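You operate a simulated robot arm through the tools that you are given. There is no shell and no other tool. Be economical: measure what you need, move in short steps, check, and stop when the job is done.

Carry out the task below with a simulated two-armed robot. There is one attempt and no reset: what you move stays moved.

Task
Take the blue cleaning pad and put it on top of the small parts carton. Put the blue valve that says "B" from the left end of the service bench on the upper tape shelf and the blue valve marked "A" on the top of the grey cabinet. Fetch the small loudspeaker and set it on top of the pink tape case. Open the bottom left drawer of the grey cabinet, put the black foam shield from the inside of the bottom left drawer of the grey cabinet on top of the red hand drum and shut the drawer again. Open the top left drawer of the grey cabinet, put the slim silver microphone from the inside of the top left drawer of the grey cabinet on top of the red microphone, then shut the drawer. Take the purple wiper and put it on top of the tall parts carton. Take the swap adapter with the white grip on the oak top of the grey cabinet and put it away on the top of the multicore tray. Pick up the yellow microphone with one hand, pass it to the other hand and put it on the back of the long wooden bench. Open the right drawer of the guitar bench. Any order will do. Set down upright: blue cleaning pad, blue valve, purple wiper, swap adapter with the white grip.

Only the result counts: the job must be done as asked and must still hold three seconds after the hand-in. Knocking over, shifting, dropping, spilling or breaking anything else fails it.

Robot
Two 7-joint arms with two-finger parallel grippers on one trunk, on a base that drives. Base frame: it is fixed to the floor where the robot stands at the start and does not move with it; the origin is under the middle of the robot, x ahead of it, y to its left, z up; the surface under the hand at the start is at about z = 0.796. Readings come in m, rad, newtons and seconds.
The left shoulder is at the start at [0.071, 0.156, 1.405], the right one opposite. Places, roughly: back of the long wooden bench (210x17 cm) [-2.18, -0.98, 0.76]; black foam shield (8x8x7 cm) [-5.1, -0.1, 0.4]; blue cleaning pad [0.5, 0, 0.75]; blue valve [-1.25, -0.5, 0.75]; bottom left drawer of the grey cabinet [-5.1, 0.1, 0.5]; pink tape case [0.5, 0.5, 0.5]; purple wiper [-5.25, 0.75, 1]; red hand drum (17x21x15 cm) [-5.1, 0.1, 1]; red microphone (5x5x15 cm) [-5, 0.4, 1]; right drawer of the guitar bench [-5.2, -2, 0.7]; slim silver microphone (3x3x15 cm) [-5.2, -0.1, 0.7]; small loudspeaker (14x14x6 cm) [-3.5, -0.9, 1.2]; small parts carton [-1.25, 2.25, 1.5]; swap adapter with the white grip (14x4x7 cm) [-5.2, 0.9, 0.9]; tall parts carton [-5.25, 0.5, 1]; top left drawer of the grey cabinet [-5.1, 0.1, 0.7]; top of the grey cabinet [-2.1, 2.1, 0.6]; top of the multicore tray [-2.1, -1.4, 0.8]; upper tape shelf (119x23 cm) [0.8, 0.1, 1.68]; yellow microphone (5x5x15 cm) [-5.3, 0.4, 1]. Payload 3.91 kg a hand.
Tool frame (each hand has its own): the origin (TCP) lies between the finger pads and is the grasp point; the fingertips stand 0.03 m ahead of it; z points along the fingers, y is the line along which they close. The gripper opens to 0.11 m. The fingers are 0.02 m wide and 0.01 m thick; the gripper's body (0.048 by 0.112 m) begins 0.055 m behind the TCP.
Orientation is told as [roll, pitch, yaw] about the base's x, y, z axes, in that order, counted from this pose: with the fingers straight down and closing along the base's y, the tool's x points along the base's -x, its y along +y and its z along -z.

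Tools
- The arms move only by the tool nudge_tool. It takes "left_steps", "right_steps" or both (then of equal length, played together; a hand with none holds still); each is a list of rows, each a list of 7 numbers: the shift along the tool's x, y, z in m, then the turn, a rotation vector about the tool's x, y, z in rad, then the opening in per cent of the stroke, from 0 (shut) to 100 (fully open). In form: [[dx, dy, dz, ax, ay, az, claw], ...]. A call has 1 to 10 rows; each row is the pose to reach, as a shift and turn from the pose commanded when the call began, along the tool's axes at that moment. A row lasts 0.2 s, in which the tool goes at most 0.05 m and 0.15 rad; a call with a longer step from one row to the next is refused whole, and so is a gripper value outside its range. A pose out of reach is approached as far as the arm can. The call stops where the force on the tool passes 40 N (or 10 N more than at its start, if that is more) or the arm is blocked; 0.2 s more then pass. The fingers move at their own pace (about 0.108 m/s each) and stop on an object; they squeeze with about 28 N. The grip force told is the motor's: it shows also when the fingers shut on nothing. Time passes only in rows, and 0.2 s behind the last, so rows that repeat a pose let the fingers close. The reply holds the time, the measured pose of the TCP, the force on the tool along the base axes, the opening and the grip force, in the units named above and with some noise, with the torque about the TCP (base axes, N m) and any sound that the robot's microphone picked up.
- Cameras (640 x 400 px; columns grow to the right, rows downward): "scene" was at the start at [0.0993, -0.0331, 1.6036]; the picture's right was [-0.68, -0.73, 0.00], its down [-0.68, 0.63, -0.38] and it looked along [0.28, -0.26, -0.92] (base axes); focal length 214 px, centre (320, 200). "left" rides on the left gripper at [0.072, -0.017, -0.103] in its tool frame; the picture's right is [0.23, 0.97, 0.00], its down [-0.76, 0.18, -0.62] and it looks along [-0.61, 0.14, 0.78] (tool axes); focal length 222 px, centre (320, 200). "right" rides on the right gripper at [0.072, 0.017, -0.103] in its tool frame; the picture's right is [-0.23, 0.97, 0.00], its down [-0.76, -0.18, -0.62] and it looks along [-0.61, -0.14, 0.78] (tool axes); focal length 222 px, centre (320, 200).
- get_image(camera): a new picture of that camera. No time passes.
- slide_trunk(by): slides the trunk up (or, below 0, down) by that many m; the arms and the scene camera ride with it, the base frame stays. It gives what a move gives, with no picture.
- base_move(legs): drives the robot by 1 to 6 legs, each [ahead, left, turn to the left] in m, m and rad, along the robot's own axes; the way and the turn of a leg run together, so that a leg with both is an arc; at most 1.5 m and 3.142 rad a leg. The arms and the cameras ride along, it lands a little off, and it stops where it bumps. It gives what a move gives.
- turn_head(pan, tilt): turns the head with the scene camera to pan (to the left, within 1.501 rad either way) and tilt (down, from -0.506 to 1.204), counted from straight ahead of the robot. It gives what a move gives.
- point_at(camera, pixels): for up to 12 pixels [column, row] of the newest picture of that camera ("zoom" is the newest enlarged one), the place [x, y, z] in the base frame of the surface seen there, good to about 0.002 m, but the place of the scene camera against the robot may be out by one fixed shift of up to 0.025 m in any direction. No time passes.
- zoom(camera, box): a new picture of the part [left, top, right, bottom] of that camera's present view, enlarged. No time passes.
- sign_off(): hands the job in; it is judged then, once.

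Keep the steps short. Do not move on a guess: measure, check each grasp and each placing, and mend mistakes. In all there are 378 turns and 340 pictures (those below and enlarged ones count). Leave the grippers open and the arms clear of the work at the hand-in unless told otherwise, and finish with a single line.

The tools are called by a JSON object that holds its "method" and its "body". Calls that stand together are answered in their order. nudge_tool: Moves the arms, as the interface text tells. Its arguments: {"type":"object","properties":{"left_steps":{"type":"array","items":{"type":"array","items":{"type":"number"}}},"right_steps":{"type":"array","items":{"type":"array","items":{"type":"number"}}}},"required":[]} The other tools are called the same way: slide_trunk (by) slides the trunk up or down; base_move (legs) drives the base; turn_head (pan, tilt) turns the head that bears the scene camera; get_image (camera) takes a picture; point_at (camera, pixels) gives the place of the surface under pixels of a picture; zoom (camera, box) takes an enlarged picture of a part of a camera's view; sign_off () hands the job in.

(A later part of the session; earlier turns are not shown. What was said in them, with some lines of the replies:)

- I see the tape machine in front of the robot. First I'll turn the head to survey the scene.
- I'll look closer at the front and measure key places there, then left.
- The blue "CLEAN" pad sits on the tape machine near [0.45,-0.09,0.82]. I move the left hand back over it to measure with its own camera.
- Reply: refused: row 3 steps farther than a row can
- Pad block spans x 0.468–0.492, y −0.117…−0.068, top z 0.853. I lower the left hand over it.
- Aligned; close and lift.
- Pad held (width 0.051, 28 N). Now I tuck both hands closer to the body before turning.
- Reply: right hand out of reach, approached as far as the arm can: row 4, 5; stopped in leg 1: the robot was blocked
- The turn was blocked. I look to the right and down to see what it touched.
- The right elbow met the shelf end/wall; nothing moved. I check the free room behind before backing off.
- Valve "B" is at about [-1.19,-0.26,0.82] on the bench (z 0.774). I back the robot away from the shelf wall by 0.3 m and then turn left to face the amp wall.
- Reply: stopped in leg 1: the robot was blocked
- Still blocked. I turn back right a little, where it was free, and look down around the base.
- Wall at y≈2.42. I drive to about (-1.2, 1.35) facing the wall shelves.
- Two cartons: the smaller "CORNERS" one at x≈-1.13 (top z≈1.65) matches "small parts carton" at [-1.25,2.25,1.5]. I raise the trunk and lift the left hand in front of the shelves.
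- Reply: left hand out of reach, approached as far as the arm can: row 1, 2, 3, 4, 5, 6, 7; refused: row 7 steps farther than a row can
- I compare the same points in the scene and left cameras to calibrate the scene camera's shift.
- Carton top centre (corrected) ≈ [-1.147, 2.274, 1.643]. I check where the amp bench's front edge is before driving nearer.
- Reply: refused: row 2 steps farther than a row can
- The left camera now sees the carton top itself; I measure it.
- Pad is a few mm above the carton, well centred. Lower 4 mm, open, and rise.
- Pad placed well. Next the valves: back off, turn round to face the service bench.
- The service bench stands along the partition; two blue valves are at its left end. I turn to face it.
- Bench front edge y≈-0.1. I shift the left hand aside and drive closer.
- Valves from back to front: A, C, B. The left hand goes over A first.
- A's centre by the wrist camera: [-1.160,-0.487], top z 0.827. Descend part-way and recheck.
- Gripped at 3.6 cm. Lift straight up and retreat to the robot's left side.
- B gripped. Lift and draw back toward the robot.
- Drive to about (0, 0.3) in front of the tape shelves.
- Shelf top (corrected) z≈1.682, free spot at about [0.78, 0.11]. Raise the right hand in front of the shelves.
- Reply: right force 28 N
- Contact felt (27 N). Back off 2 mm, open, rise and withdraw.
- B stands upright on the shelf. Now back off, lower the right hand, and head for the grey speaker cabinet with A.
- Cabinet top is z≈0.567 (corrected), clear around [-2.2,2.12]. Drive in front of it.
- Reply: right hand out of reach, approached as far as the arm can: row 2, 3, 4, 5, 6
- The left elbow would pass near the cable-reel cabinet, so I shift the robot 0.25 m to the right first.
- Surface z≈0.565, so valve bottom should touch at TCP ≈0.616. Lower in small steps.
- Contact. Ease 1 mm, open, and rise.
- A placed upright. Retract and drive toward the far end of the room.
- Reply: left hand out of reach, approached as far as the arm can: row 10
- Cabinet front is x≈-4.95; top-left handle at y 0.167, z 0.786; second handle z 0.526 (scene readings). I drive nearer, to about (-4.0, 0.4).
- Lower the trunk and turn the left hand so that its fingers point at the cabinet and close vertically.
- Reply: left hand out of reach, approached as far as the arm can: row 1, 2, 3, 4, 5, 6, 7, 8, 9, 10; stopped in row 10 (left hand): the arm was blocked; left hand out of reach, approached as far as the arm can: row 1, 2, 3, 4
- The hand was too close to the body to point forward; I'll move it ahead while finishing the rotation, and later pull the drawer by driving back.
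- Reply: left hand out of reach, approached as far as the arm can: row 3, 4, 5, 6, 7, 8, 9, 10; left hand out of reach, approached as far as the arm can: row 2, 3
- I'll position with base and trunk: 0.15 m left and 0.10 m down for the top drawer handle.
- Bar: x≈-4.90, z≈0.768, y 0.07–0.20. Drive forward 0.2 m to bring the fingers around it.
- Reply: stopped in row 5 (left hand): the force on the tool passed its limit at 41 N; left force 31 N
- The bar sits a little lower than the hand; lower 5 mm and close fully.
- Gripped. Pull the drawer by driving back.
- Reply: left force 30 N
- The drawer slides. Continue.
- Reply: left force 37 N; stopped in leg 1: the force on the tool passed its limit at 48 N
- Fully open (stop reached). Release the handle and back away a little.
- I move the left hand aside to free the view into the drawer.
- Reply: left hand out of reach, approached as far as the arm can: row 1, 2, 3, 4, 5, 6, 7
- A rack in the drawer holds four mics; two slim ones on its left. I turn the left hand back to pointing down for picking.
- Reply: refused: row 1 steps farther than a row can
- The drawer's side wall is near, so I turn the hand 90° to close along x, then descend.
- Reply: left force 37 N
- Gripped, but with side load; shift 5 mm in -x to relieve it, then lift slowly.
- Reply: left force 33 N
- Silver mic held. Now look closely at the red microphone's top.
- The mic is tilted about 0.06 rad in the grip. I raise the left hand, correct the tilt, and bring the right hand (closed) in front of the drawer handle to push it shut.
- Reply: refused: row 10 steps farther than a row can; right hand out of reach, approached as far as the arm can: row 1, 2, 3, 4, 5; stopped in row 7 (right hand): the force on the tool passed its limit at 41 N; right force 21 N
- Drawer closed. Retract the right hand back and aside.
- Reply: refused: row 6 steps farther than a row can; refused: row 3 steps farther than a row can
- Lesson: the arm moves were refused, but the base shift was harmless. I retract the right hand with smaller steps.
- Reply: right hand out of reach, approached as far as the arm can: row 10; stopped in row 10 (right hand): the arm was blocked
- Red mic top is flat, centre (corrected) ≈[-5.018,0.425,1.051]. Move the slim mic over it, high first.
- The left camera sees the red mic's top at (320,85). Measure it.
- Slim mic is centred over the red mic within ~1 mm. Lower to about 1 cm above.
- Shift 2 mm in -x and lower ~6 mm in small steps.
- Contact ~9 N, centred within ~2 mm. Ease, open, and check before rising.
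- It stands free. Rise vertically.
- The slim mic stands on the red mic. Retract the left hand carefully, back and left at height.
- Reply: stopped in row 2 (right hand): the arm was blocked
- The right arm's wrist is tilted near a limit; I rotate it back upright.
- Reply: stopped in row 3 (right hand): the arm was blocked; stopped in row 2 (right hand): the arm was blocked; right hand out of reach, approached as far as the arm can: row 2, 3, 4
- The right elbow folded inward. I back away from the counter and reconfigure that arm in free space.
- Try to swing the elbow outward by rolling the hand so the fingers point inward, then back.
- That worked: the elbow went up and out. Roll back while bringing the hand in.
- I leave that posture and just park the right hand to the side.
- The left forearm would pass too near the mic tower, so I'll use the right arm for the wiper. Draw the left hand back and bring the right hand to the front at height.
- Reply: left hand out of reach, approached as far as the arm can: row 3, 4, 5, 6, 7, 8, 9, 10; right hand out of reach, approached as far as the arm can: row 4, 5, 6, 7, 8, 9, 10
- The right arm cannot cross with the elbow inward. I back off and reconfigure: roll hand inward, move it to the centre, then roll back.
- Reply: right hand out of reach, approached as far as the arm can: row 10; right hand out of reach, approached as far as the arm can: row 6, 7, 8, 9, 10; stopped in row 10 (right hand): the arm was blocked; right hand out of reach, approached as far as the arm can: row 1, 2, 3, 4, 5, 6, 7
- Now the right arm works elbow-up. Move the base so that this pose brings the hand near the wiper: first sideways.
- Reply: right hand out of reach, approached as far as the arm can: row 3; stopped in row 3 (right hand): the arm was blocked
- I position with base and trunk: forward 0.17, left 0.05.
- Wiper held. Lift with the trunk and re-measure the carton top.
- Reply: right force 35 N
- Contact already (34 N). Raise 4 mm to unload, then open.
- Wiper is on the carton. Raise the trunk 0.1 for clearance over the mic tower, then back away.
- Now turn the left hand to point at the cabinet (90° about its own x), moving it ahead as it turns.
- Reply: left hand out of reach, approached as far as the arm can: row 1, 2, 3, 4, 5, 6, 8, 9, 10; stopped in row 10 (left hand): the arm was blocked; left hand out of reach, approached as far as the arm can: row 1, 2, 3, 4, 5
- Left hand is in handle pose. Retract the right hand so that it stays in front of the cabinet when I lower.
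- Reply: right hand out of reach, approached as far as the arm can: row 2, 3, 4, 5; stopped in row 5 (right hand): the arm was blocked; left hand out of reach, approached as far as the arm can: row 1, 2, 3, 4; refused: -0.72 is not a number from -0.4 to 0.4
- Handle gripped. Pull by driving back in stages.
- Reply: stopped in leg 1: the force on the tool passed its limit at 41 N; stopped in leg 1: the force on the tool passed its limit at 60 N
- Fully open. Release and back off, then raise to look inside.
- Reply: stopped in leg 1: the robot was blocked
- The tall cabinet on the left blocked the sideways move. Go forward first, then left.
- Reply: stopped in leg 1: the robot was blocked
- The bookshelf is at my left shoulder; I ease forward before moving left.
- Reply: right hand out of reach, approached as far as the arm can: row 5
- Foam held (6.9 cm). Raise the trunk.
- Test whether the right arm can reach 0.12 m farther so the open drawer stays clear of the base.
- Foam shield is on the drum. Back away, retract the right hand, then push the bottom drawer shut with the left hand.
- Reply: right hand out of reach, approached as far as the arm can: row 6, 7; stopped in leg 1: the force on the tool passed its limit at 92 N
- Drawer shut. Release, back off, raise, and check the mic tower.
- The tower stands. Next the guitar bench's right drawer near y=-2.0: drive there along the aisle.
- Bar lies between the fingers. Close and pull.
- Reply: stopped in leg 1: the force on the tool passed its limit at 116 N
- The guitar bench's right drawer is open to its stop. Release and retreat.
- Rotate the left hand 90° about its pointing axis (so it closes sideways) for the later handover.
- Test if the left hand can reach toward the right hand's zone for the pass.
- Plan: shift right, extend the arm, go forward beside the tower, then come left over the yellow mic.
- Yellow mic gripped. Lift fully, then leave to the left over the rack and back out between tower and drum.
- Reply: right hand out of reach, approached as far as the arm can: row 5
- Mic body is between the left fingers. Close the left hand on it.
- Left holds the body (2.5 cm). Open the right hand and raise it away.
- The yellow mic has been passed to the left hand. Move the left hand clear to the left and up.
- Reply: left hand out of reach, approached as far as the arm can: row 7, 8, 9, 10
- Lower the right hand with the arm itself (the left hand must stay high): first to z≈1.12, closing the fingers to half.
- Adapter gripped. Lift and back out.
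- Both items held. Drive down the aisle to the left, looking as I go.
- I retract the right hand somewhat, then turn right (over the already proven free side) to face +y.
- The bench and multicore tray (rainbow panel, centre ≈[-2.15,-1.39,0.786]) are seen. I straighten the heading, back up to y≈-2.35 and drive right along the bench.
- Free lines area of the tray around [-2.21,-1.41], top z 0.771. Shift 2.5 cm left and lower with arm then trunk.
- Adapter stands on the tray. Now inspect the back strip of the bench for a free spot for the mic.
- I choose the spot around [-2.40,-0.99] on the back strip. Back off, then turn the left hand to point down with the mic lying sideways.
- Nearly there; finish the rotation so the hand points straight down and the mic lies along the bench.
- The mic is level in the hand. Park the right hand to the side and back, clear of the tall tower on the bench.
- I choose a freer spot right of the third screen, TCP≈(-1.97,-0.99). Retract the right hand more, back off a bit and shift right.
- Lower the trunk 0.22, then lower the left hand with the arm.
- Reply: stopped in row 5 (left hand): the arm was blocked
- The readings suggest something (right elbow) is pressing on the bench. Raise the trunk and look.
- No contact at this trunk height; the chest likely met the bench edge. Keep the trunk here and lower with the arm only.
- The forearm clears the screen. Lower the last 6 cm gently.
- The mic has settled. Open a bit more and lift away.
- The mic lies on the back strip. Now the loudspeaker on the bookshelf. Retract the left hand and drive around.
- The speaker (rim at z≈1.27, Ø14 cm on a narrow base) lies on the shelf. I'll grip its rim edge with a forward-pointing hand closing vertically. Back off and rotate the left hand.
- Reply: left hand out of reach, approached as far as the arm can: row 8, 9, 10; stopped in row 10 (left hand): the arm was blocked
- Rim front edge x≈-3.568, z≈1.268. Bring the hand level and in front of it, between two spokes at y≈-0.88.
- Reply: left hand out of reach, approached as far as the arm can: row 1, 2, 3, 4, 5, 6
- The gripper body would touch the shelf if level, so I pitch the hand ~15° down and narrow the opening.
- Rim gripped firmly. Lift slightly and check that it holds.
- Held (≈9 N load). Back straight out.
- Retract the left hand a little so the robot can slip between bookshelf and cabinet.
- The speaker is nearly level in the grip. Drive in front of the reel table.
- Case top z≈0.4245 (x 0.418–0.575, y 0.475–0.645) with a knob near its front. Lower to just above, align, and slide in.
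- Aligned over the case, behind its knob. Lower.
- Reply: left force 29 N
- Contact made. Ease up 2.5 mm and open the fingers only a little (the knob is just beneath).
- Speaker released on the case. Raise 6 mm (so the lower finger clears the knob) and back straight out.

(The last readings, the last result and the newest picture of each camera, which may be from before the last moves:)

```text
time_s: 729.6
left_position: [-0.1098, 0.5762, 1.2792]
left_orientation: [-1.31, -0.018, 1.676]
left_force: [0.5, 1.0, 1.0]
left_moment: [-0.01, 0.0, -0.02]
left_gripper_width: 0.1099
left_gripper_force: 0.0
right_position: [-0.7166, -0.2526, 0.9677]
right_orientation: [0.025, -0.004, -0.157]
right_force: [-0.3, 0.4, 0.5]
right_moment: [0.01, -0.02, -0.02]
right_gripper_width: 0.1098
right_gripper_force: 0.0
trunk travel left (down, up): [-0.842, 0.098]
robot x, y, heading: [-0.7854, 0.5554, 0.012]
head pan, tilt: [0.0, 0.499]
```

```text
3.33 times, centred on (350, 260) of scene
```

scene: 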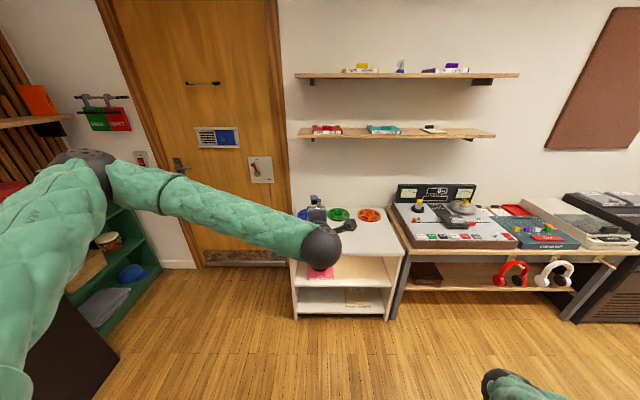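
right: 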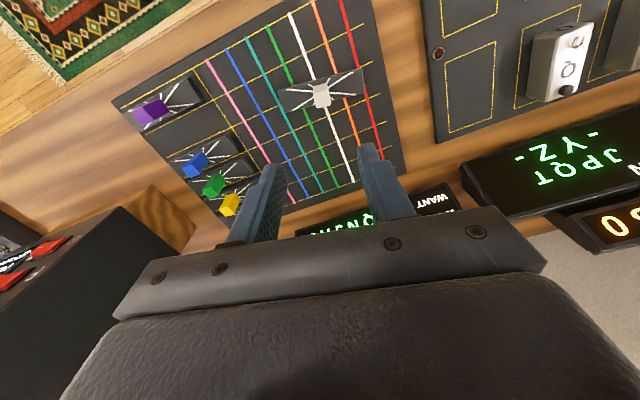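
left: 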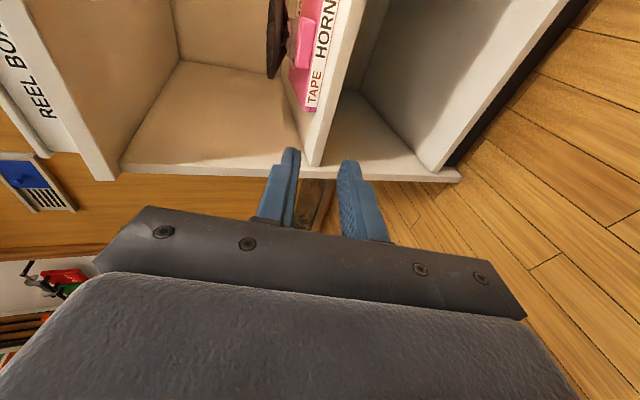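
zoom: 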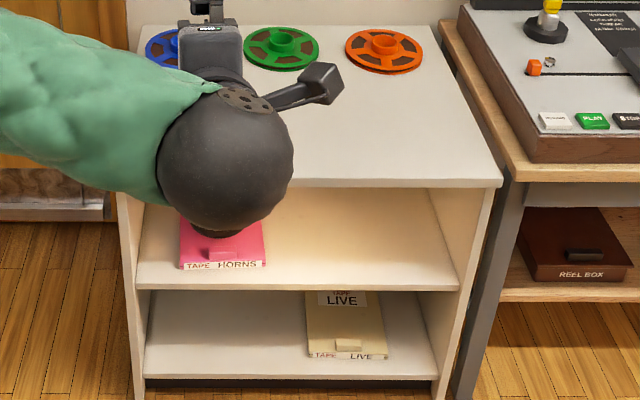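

{"method": "base_move", "body": {"legs": [[0, 0.3, 0]]}}

{"method": "turn_head", "body": {"pan": -0.3, "tilt": 0.4}}

{"method": "get_image", "body": {"camera": "scene"}}

```text
time_s: 731.6
left_position: [-0.1129, 0.8719, 1.2787]
left_orientation: [-1.312, -0.016, 1.679]
left_force: [0.6, 1.1, 0.5]
left_moment: [0.01, -0.01, 0.03]
left_gripper_width: 0.1099
left_gripper_force: 0.0
right_position: [-0.7181, 0.0425, 0.9665]
right_orientation: [0.025, -0.005, -0.158]
right_force: [-0.3, 0.3, -0.6]
right_moment: [0.0, -0.01, 0.0]
right_gripper_width: 0.11
right_gripper_force: 0.0
trunk travel left (down, up): [-0.842, 0.098]
robot x, y, heading: [-0.7885, 0.8484, 0.008]
head pan, tilt: [0.0, 0.499]
```

```text
time_s: 732.4
left_position: [-0.1111, 0.8725, 1.2792]
left_orientation: [-1.311, -0.016, 1.677]
left_force: [-0.2, 0.0, 0.3]
left_moment: [0.0, -0.03, 0.0]
left_gripper_width: 0.1102
left_gripper_force: 0.1
right_position: [-0.7201, 0.0432, 0.9664]
right_orientation: [0.026, -0.004, -0.158]
right_force: [-0.5, -0.5, 0.4]
right_moment: [-0.02, 0.02, 0.01]
right_gripper_width: 0.1099
right_gripper_force: 0.0
trunk travel left (down, up): [-0.842, 0.098]
robot x, y, heading: [-0.7852, 0.8541, 0.005]
head pan, tilt: [-0.3, 0.4]
```

```text
47 pictures are left
```

scene: 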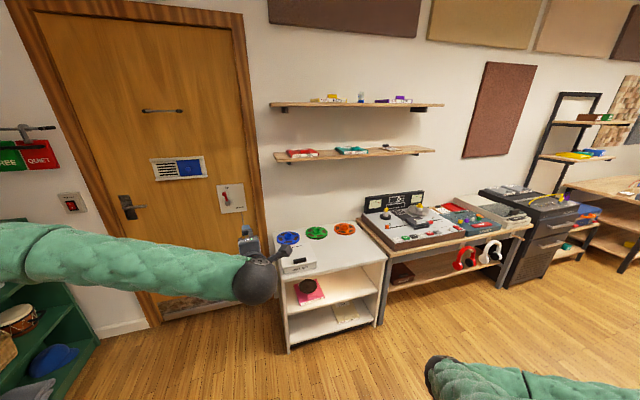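

{"method": "zoom", "body": {"camera": "scene", "box": [270, 250, 390, 350]}}

{"method": "zoom", "body": {"camera": "scene", "box": [300, 80, 430, 130]}}

```text
4.00 times, centred on (330, 300) of scene
```

zoom: 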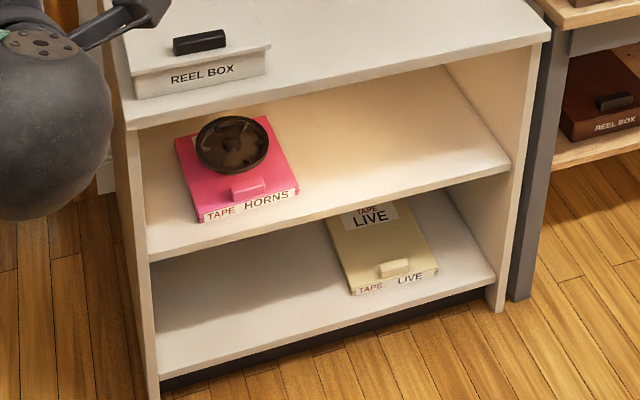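

```text
4.92 times, centred on (365, 105) of scene
```

zoom: 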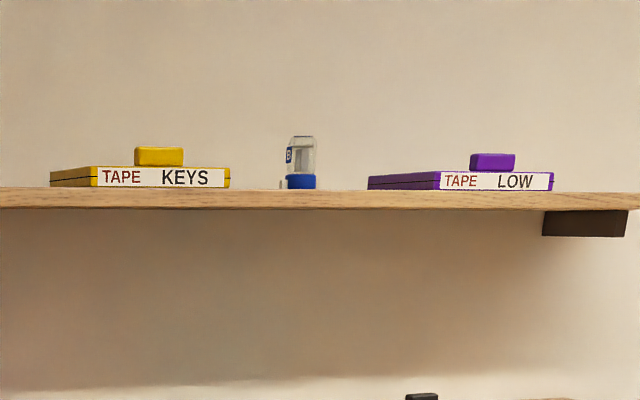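

Speaker and valve B are in place. Finally I turn to check the far cabinet from here.

{"method": "base_move", "body": {"legs": [[0, 0, 1.65]]}}

{"method": "turn_head", "body": {"pan": 1.45, "tilt": 0.15}}

{"method": "get_image", "body": {"camera": "scene"}}

```text
time_s: 736.8
left_position: [-0.8498, 1.523, 1.279]
left_orientation: [-1.313, -0.017, -2.974]
left_force: [0.0, 0.7, -0.2]
left_moment: [-0.02, -0.01, 0.0]
left_gripper_width: 0.1101
left_gripper_force: 0.0
right_position: [0.0141, 0.9701, 0.9675]
right_orientation: [0.023, -0.004, 1.475]
right_force: [0.4, 0.5, 0.2]
right_moment: [-0.02, 0.05, 0.06]
right_gripper_width: 0.1097
right_gripper_force: 0.1
trunk travel left (down, up): [-0.842, 0.098]
robot x, y, heading: [-0.7854, 0.8499, 1.642]
head pan, tilt: [-0.3, 0.4]
```

```text
time_s: 738.6
left_position: [-0.8502, 1.5239, 1.2799]
left_orientation: [-1.311, -0.017, -2.974]
left_force: [0.0, -0.9, 0.1]
left_moment: [0.01, -0.03, -0.02]
left_gripper_width: 0.1099
left_gripper_force: 0.0
right_position: [0.0142, 0.9697, 0.968]
right_orientation: [0.024, -0.003, 1.475]
right_force: [0.1, -0.1, 0.1]
right_moment: [0.03, -0.02, -0.02]
right_gripper_width: 0.1096
right_gripper_force: 0.0
trunk travel left (down, up): [-0.842, 0.098]
robot x, y, heading: [-0.7856, 0.8518, 1.638]
head pan, tilt: [1.45, 0.15]
```

```text
44 pictures are left
```

scene: 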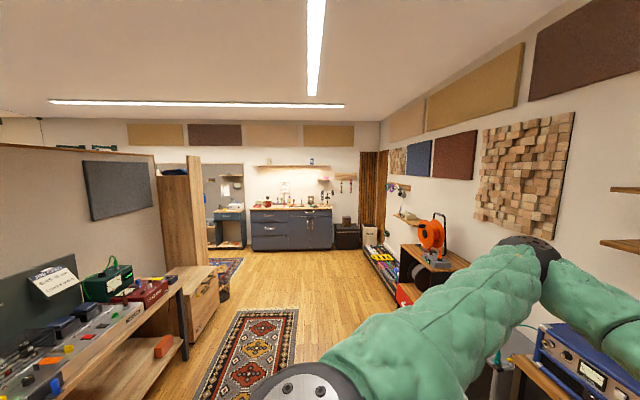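

{"method": "zoom", "body": {"camera": "scene", "box": [240, 185, 340, 255]}}

{"method": "zoom", "body": {"camera": "scene", "box": [248, 192, 304, 222]}}

{"method": "turn_head", "body": {"pan": 0.5, "tilt": 0.4}}

{"method": "get_image", "body": {"camera": "scene"}}

```text
5.71 times, centred on (290, 220) of scene
```

zoom: 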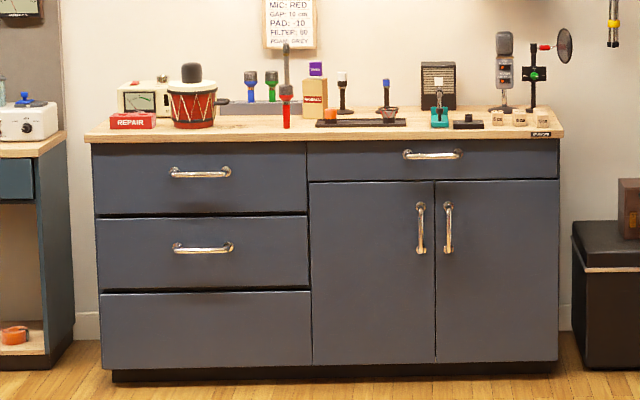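

```text
11.43 times, centred on (276, 207) of scene
```

zoom: 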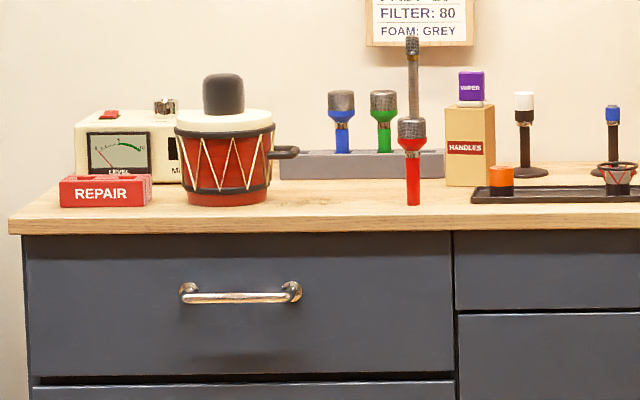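

```text
time_s: 739.8
left_position: [-0.8493, 1.523, 1.2788]
left_orientation: [-1.312, -0.018, -2.974]
left_force: [-0.3, 0.6, -0.9]
left_moment: [0.01, 0.0, 0.01]
left_gripper_width: 0.11
left_gripper_force: 0.0
right_position: [0.0147, 0.9675, 0.9678]
right_orientation: [0.027, -0.004, 1.475]
right_force: [0.2, 0.4, 0.6]
right_moment: [0.04, 0.0, 0.01]
right_gripper_width: 0.1102
right_gripper_force: 0.0
trunk travel left (down, up): [-0.842, 0.098]
robot x, y, heading: [-0.7856, 0.8501, 1.639]
head pan, tilt: [0.499, 0.4]
```

```text
41 pictures are left
```

scene: 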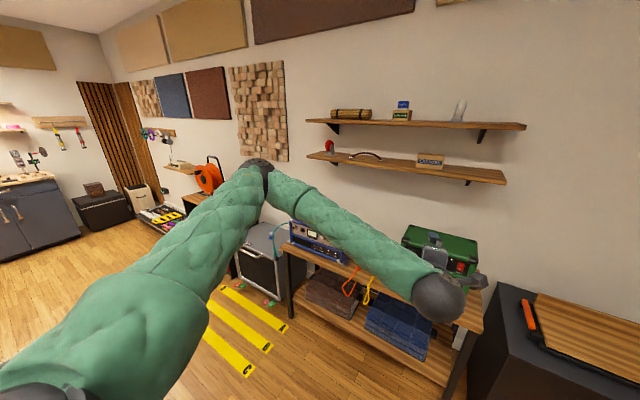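

All placings hold: drawers shut, foam on drum, mic on mic, wiper on carton, pad on carton. I back off a little with the grippers open and hand in.

{"method": "base_move", "body": {"legs": [[-0.25, 0, 0]]}}

{"method": "sign_off", "body": {}}

```text
time_s: 741.6
left_position: [-0.8338, 1.2741, 1.279]
left_orientation: [-1.312, -0.017, -2.969]
left_force: [-0.4, -0.1, 0.3]
left_moment: [-0.01, 0.0, -0.01]
left_gripper_width: 0.11
left_gripper_force: 0.1
right_position: [0.0312, 0.7229, 0.9667]
right_orientation: [0.024, -0.005, 1.479]
right_force: [-0.4, 0.4, 0.2]
right_moment: [0.0, 0.03, -0.04]
right_gripper_width: 0.1101
right_gripper_force: 0.1
trunk travel left (down, up): [-0.842, 0.098]
robot x, y, heading: [-0.7679, 0.5991, 1.645]
head pan, tilt: [0.499, 0.4]
```

```text
The job is handed in.
```

All the tasks were carried out and the job is handed in; most placings were seen in place in the last look round, but valve A, the adapter, the yellow microphone (laid flat on the bench back) and the open guitar-bench drawer were checked only when I did them.
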